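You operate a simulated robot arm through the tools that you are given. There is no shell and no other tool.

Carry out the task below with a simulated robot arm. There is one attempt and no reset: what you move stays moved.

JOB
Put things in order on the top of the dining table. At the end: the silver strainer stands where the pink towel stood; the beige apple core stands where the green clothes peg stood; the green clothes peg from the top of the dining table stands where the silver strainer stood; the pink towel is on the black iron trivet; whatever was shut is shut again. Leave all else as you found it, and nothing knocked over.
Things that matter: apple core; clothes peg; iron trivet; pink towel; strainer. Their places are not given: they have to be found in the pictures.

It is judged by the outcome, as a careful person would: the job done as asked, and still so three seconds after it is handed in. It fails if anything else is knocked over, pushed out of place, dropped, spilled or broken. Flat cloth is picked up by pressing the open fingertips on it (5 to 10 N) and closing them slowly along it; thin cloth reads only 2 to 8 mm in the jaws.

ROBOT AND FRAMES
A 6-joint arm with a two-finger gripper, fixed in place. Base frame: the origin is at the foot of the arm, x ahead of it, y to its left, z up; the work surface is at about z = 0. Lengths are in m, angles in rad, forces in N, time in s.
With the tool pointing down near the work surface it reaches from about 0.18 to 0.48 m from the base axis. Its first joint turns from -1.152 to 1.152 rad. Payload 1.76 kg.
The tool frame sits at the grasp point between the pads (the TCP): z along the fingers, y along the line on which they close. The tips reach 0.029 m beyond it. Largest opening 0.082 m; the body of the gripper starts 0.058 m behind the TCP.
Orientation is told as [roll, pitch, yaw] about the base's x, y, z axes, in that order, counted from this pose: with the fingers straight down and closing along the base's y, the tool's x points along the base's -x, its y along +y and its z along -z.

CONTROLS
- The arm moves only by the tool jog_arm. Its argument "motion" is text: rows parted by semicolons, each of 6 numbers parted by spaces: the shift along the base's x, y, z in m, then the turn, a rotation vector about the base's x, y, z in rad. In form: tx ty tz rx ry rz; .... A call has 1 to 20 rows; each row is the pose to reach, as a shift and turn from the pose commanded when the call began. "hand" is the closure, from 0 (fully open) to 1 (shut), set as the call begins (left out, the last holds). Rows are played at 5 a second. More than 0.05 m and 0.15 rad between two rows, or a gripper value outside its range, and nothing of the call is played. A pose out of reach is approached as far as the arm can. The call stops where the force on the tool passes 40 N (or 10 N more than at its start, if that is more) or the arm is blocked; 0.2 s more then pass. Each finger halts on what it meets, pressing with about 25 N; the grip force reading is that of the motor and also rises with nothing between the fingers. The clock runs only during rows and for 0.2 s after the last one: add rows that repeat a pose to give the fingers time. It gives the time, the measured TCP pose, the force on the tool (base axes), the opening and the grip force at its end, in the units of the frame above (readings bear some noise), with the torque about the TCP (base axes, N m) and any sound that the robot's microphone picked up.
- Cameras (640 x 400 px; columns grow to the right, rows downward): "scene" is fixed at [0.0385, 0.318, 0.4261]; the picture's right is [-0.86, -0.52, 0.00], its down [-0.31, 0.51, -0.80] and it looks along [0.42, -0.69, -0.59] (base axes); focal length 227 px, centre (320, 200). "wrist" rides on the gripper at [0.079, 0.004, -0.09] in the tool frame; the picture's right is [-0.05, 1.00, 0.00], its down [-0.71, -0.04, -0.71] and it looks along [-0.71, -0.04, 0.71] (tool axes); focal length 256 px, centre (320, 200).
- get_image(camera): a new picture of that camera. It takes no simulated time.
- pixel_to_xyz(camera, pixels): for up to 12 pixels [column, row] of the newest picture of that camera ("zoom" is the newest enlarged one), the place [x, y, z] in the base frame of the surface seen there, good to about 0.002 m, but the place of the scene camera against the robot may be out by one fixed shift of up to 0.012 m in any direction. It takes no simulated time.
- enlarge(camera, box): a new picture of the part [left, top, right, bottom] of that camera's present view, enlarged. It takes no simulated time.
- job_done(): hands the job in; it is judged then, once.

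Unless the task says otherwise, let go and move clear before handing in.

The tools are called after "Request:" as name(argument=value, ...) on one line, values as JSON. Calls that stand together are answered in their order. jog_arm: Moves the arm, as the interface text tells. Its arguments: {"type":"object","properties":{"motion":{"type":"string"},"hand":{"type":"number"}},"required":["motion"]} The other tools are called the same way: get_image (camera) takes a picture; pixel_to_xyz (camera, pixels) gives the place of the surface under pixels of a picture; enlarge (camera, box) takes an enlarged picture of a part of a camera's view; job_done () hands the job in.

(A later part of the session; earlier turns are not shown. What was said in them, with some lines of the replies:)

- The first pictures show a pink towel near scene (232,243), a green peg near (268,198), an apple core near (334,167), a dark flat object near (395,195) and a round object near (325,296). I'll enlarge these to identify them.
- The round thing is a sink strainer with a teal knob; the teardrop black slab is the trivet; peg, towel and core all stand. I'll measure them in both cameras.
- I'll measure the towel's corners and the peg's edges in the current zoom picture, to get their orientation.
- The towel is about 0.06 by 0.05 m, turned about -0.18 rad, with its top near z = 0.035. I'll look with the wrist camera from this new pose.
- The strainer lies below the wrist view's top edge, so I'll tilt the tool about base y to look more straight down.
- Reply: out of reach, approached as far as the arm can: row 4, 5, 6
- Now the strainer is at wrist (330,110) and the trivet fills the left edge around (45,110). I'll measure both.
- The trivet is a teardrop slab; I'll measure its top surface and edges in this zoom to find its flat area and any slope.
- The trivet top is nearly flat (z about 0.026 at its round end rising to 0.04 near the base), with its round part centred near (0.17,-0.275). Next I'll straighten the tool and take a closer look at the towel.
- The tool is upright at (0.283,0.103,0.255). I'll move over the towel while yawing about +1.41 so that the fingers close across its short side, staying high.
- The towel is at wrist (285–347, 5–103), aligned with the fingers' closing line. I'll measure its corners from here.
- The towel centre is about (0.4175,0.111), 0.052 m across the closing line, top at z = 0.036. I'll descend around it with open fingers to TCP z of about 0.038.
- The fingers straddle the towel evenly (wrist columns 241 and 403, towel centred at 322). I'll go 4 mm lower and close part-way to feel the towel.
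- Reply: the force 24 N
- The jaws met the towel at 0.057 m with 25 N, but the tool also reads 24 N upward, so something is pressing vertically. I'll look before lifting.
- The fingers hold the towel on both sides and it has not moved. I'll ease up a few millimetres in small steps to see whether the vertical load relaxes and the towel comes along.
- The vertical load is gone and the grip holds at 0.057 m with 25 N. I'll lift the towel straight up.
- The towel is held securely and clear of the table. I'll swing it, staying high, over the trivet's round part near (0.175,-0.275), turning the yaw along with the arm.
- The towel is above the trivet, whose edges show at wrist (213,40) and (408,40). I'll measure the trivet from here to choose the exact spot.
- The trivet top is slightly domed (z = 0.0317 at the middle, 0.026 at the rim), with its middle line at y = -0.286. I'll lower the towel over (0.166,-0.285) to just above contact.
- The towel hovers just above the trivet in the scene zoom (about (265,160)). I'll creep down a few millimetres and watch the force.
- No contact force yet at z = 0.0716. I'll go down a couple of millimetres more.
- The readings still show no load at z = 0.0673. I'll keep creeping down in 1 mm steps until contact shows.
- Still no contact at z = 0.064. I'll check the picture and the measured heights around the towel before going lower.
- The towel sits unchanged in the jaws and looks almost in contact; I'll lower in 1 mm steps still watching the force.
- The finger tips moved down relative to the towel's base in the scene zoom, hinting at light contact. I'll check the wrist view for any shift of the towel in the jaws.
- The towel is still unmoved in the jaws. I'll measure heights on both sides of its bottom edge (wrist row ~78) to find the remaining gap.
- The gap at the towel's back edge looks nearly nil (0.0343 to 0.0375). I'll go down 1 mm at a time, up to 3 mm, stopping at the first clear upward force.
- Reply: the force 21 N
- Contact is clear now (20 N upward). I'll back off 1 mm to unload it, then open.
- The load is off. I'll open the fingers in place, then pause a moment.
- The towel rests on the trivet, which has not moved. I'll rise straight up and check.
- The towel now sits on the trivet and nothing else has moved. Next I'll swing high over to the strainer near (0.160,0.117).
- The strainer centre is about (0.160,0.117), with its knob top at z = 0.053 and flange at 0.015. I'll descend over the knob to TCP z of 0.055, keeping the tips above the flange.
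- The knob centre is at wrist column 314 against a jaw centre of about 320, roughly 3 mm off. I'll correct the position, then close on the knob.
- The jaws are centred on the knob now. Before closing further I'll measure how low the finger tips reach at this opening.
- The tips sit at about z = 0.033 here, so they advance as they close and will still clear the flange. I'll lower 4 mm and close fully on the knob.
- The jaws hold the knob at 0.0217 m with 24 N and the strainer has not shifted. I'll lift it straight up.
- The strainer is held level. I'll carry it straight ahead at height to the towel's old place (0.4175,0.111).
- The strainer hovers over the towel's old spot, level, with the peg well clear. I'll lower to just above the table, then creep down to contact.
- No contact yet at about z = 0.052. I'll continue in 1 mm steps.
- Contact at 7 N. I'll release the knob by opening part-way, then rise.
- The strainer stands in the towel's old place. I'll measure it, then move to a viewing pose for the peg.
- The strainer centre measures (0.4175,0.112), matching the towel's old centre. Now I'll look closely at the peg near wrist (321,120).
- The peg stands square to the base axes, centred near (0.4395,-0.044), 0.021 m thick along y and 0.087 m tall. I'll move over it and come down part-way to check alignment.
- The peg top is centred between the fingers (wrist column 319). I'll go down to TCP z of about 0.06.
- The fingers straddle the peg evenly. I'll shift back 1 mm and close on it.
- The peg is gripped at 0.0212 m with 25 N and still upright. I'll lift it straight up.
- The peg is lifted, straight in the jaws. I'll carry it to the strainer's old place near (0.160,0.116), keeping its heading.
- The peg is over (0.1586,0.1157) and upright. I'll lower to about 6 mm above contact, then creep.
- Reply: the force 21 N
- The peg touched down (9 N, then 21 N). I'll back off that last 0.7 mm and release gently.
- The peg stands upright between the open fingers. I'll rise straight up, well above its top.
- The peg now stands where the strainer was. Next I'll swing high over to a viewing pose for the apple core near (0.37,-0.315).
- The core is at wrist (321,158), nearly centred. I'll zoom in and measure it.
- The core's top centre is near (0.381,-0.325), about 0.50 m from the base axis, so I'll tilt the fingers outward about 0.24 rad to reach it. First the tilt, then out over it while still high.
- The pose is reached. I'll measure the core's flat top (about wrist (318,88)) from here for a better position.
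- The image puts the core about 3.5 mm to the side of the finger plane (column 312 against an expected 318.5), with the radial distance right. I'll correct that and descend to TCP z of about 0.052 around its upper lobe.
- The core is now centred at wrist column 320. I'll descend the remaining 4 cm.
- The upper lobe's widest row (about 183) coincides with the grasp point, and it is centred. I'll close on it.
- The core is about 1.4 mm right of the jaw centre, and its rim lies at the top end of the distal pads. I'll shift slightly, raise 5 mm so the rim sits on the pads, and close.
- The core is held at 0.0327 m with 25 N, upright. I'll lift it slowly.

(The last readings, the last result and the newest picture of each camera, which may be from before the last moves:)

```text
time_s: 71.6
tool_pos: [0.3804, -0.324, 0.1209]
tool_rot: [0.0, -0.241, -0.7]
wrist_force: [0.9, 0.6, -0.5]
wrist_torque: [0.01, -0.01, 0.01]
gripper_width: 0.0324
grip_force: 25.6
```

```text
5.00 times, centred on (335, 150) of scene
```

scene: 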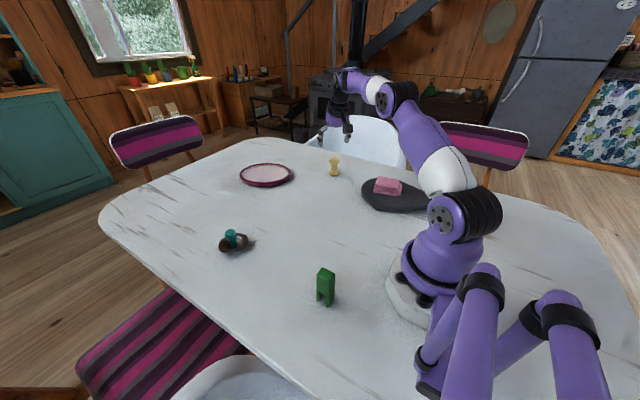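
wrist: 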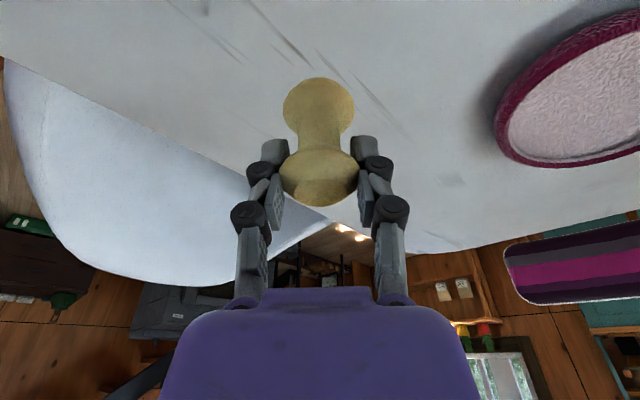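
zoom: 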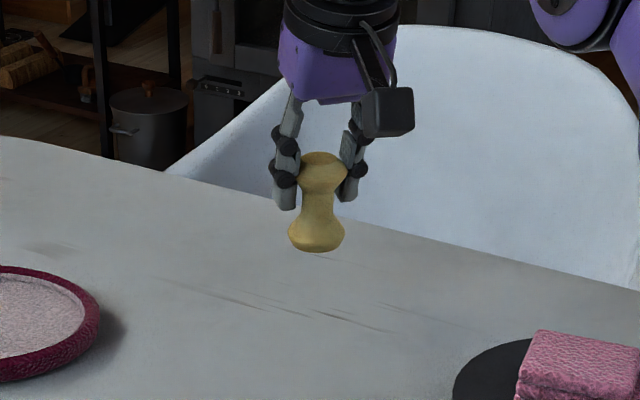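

The core hangs upright and unchanged in the jaws. I'll pull it in and sweep round to the peg's old place (0.4395,-0.044), turning the whole tool with the arm so that it stays upright.

Request:
jog_arm(motion="-0.019 0.016 0.005 0 0 0; -0.044 0.0375 0.01 0 0 0; -0.0207 0.0677 0.01 0 0 0.087; 0.001 0.1011 0.01 0 0 0.177; 0.0195 0.1362 0.01 0 0 0.267; 0.0348 0.1729 0.01 0 0 0.357; 0.0467 0.2109 0.01 0 0 0.447; 0.0552 0.2497 0.01 0 0 0.537; 0.0591 0.2805 0.005 0 0 0.607; 0.0591 0.2805 0 0 0 0.607; 0.0591 0.2805 0 0 0 0.607")

Request:
get_image(camera="wrist")

Request:
get_image(camera="scene")

```text
time_s: 74.0
tool_pos: [0.4387, -0.0441, 0.1216]
tool_rot: [-0.001, -0.24, -0.095]
wrist_force: [0.8, 0.6, -0.4]
wrist_torque: [-0.01, -0.02, 0.01]
gripper_width: 0.0323
grip_force: 24.9
```

```text
taken
```

wrist: 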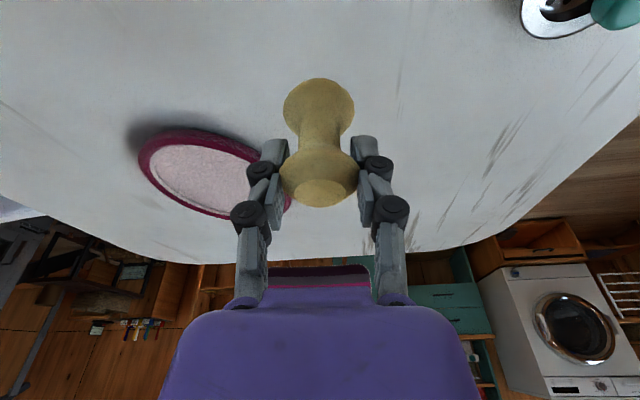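

```text
taken
```

scene: 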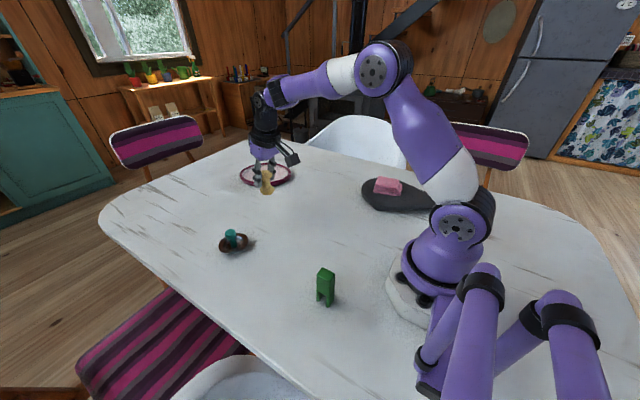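

The core is over (0.439,-0.044). I'll lower to a few millimetres above the expected contact at z of about 0.057, then creep.

Request:
jog_arm(motion="0.0005 0 -0.02 0 0 0; 0.0005 0 -0.038 0 0 0; 0.0005 0 -0.05 0 0 0; 0.0005 0 -0.058 0 0 0; 0.0005 0 -0.058 0 0 0")

Request:
jog_arm(motion="0 0 -0.001 0 0 0; 0 0 -0.002 0 0 0; 0 0 -0.002 0 0 0")

Request:
jog_arm(motion="0 0 -0.001 0 0 0; 0 0 -0.0015 0 0 0; 0 0 -0.0015 0 0 0")

```text
time_s: 75.2
tool_pos: [0.441, -0.0421, 0.0629]
tool_rot: [0.0, -0.24, -0.093]
wrist_force: [0.5, 0.9, -0.6]
wrist_torque: [-0.02, 0.03, 0.01]
gripper_width: 0.0323
grip_force: 25.1
```

```text
time_s: 76.0
tool_pos: [0.4401, -0.0446, 0.0612]
tool_rot: [-0.001, -0.241, -0.094]
wrist_force: [-0.2, 0.8, -0.5]
wrist_torque: [-0.03, 0.0, 0.03]
gripper_width: 0.0323
grip_force: 24.9
```

```text
time_s: 76.8
tool_pos: [0.4406, -0.0432, 0.0602]
tool_rot: [0.001, -0.24, -0.095]
wrist_force: [0.2, 0.4, -1.0]
wrist_torque: [-0.02, 0.02, 0.01]
gripper_width: 0.0326
grip_force: 25.3
```

No contact yet at about z = 0.060. I'll continue in 1 mm steps.

Request:
jog_arm(motion="0 0 -0.001 0 0 0; 0 0 -0.001 0 0 0")

Request:
jog_arm(motion="0 0 -0.001 0 0 0; 0 0 -0.001 0 0 0")

```text
time_s: 77.4
tool_pos: [0.4393, -0.0446, 0.0572]
tool_rot: [0.0, -0.241, -0.094]
wrist_force: [0.5, 0.2, -0.5]
wrist_torque: [0.01, 0.0, -0.03]
gripper_width: 0.0322
grip_force: 25.0
```

```text
time_s: 78.0
tool_pos: [0.4401, -0.0441, 0.0576]
tool_rot: [-0.001, -0.24, -0.094]
wrist_force: [-0.1, 0.6, -1.2]
wrist_torque: [0.0, 0.01, 0.0]
gripper_width: 0.0323
grip_force: 25.2
```

Request:
jog_arm(motion="0 0 -0.0007 0 0 0; 0 0 -0.0007 0 0 0")

Request:
enlarge(camera="scene", box=[230, 150, 310, 220])

```text
time_s: 78.6
tool_pos: [0.4408, -0.0431, 0.0563]
tool_rot: [0.0, -0.241, -0.094]
wrist_force: [-0.2, 0.1, 0.6]
wrist_torque: [-0.01, -0.02, -0.02]
gripper_width: 0.0323
grip_force: 24.8
```

```text
5.71 times, centred on (270, 185) of scene
```

zoom: 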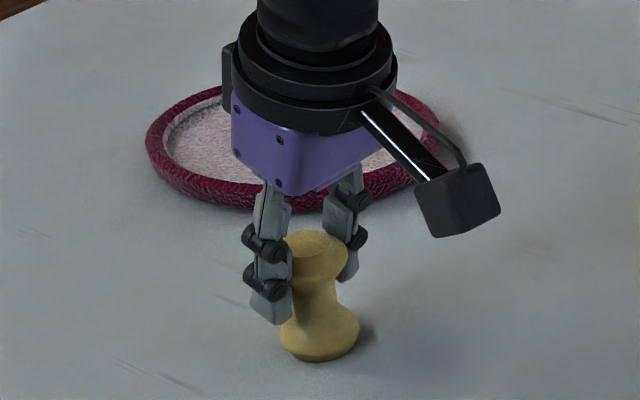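

The core is just above the table and upright. I'll keep creeping by 0.7 mm.

Request:
jog_arm(motion="0 0 -0.0007 0 0 0; 0 0 -0.0007 0 0 0")

Request:
jog_arm(motion="0 0 -0.0007 0 0 0; 0 0 -0.0007 0 0 0")

```text
time_s: 79.2
tool_pos: [0.4414, -0.0444, 0.056]
tool_rot: [-0.001, -0.244, -0.094]
wrist_force: [-2.9, 1.7, 7.0]
wrist_torque: [0.03, 0.26, -0.05]
gripper_width: 0.0323
grip_force: 25.3
```

```text
time_s: 79.8
tool_pos: [0.4407, -0.0434, 0.0556]
tool_rot: [0.0, -0.246, -0.094]
wrist_force: [-7.8, 3.0, 23.0]
wrist_torque: [0.1, 0.53, 0.0]
gripper_width: 0.0321
grip_force: 24.7
```

Contact is made (7 N, then 23 N, load nearly central). I'll back off the last step and release.

Request:
jog_arm(motion="0 0 0.0009 0 0 0; 0 0 0.0009 0 0 0")

Request:
jog_arm(motion="0 0 0 0 0 0; 0 0 0 0 0 0; 0 0 0 0 0 0", hand=0.35)

Request:
get_image(camera="wrist")

Request:
enlarge(camera="scene", box=[230, 150, 310, 220])

```text
time_s: 80.4
tool_pos: [0.4393, -0.0442, 0.0574]
tool_rot: [0.0, -0.245, -0.095]
wrist_force: [5.3, 0.4, 12.6]
wrist_torque: [0.0, -0.2, 0.0]
gripper_width: 0.0324
grip_force: 25.0
```

```text
time_s: 81.2
tool_pos: [0.4393, -0.0436, 0.0562]
tool_rot: [0.001, -0.241, -0.095]
wrist_force: [-0.2, -0.3, 0.1]
wrist_torque: [-0.02, 0.01, 0.0]
gripper_width: 0.0533
grip_force: 0.0
```

```text
taken
```

wrist: 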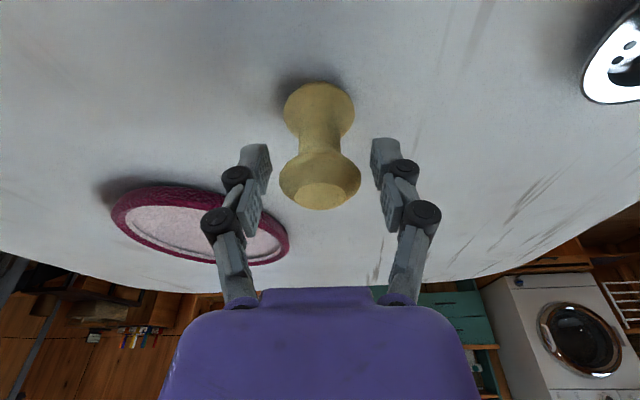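

```text
5.71 times, centred on (270, 185) of scene
```

zoom: 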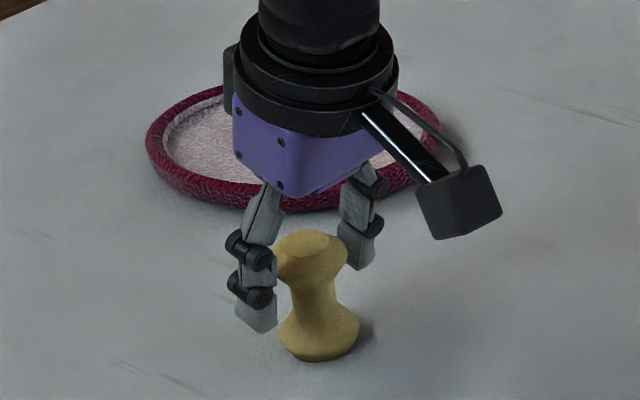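

The core stands upright between the open fingers. I'll rise straight up and clear.

Request:
jog_arm(motion="0 0 0.01 0 0 0; 0 0 0.025 0 0 0; 0 0 0.045 0 0 0; 0 0 0.07 0 0 0; 0 0 0.1 0 0 0; 0 0 0.12 0 0 0; 0 0 0.12 0 0 0")

Request:
jog_arm(motion="-0.02 0 0.01 0.01 0.08 0; -0.05 0 0.02 0.02 0.16 0; -0.08 0 0.03 0.022 0.24 0; -0.11 0.005 0.035 0.022 0.24 0; -0.14 0.01 0.04 0.022 0.24 0; -0.14 0.01 0.04 0.022 0.24 0", hand=0)

Request:
get_image(camera="wrist")

Request:
get_image(camera="scene")

```text
time_s: 82.8
tool_pos: [0.4414, -0.0421, 0.1764]
tool_rot: [0.002, -0.24, -0.093]
wrist_force: [-0.6, -0.7, -0.2]
wrist_torque: [-0.03, -0.01, 0.01]
gripper_width: 0.0532
grip_force: 0.1
```

```text
time_s: 84.2
tool_pos: [0.2998, -0.0349, 0.217]
tool_rot: [-0.001, -0.001, -0.093]
wrist_force: [1.0, 0.6, 0.8]
wrist_torque: [0.01, 0.02, 0.02]
gripper_width: 0.082
grip_force: 0.0
```

```text
taken
```

wrist: 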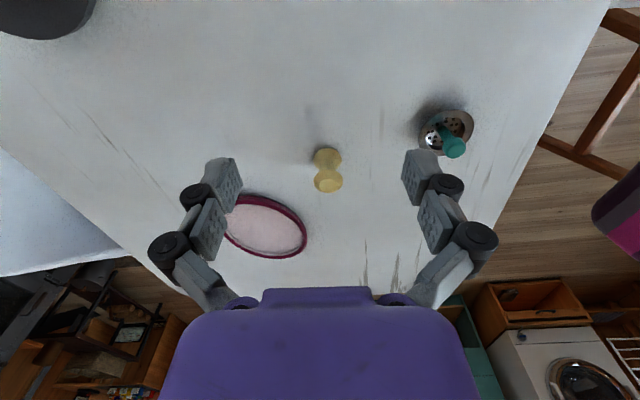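

```text
taken
```

scene: 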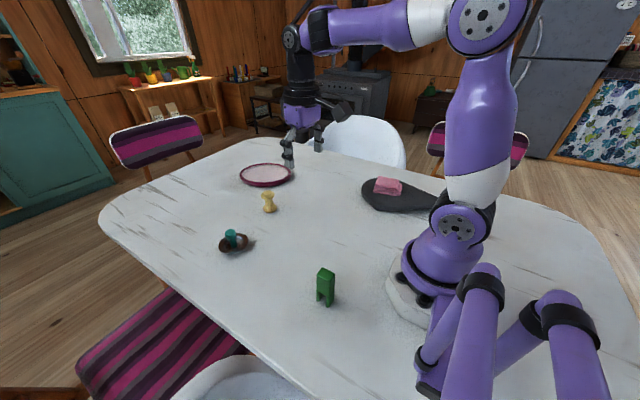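

Everything appears in place: core at scene (268,200), strainer at (233,241), peg at (325,288), towel on the trivet at (388,186). I'll verify positions closely before handing in.

Request:
pixel_to_xyz(camera="wrist", pixels=[[327, 185], [315, 178], [341, 178], [327, 152], [316, 160], [341, 160], [450, 150], [434, 135], [468, 128]])

Request:
enlarge(camera="scene", box=[285, 250, 365, 320])

Request:
enlarge(camera="scene", box=[200, 150, 320, 260])

Request:
enlarge(camera="scene", box=[340, 160, 460, 230])

Request:
pixel_to_xyz(camera="scene", pixels=[[325, 270], [319, 274], [331, 274], [325, 278], [364, 188], [379, 209], [265, 172], [388, 182], [268, 193]])

```text
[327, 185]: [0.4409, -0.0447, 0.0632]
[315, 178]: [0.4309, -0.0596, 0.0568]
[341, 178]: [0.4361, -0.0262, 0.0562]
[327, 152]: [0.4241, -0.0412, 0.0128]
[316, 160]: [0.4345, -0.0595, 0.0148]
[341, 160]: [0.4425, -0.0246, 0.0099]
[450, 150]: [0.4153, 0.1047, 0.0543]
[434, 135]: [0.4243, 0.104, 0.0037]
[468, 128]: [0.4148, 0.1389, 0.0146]
```

```text
5.71 times, centred on (325, 285) of scene
```

zoom: 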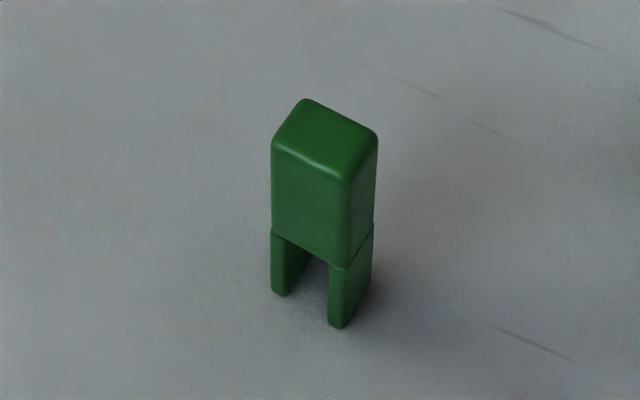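

```text
3.64 times, centred on (260, 205) of scene
```

zoom: 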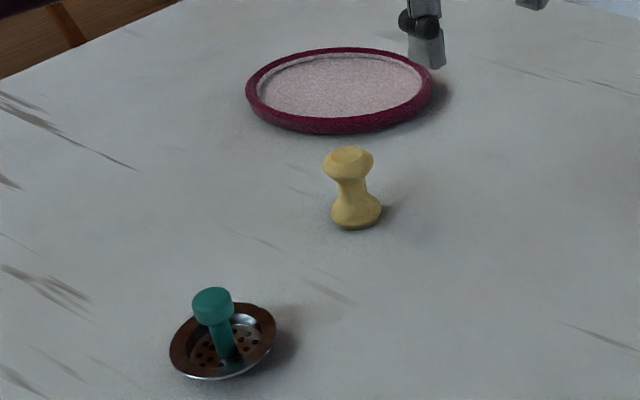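

```text
5.33 times, centred on (400, 195) of scene
```

zoom: 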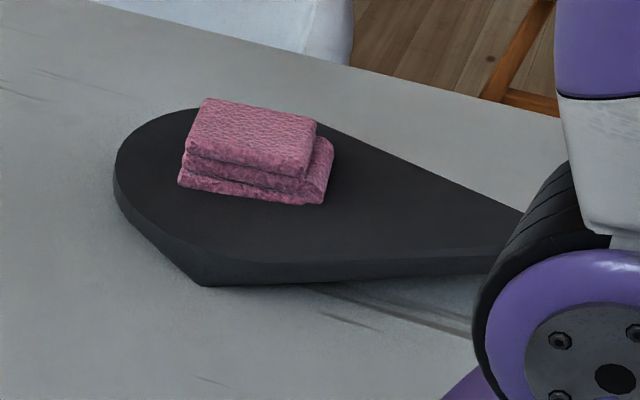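

```text
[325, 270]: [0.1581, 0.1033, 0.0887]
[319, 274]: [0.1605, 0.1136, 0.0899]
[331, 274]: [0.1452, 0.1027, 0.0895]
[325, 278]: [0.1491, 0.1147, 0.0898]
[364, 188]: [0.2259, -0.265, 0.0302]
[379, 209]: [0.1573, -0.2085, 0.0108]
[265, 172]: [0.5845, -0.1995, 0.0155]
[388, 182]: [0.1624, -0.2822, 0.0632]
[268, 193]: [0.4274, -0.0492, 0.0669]
```

The checks agree: core top at (0.441,-0.045), strainer level at (0.4175,0.112), peg upright on the strainer's old spot, towel resting on the unmoved trivet (scene (388,182), z = 0.063), tray unmoved. The arm is clear with open jaws and nothing was opened, so I'll hand the job in.

Request:
job_done()

```text
The job is handed in.
```

The final pictures show all four items where you asked, and I've handed the job in; no verdict came back.

| Item | Where it is now | Check |
|---|---|---|
| Pink towel | On the black iron trivet | Rests flat, and the trivet has not moved |
| Silver strainer | Where the towel stood | Centre measured at (0.4175, 0.112), level, within about 1 mm of the towel's old centre |
| Green clothes peg | Where the strainer stood | Upright at about (0.160, 0.115), judged from the arm's position at release and the scene camera |
| Beige apple core | Where the peg stood | Upright, top measured at (0.441, -0.045), within about 2 mm of the peg's old spot |

Nothing was knocked over, and the tray stayed put. Nothing on the table was shut to begin with, so there was nothing to close again. The arm is clear of everything with its jaws open.
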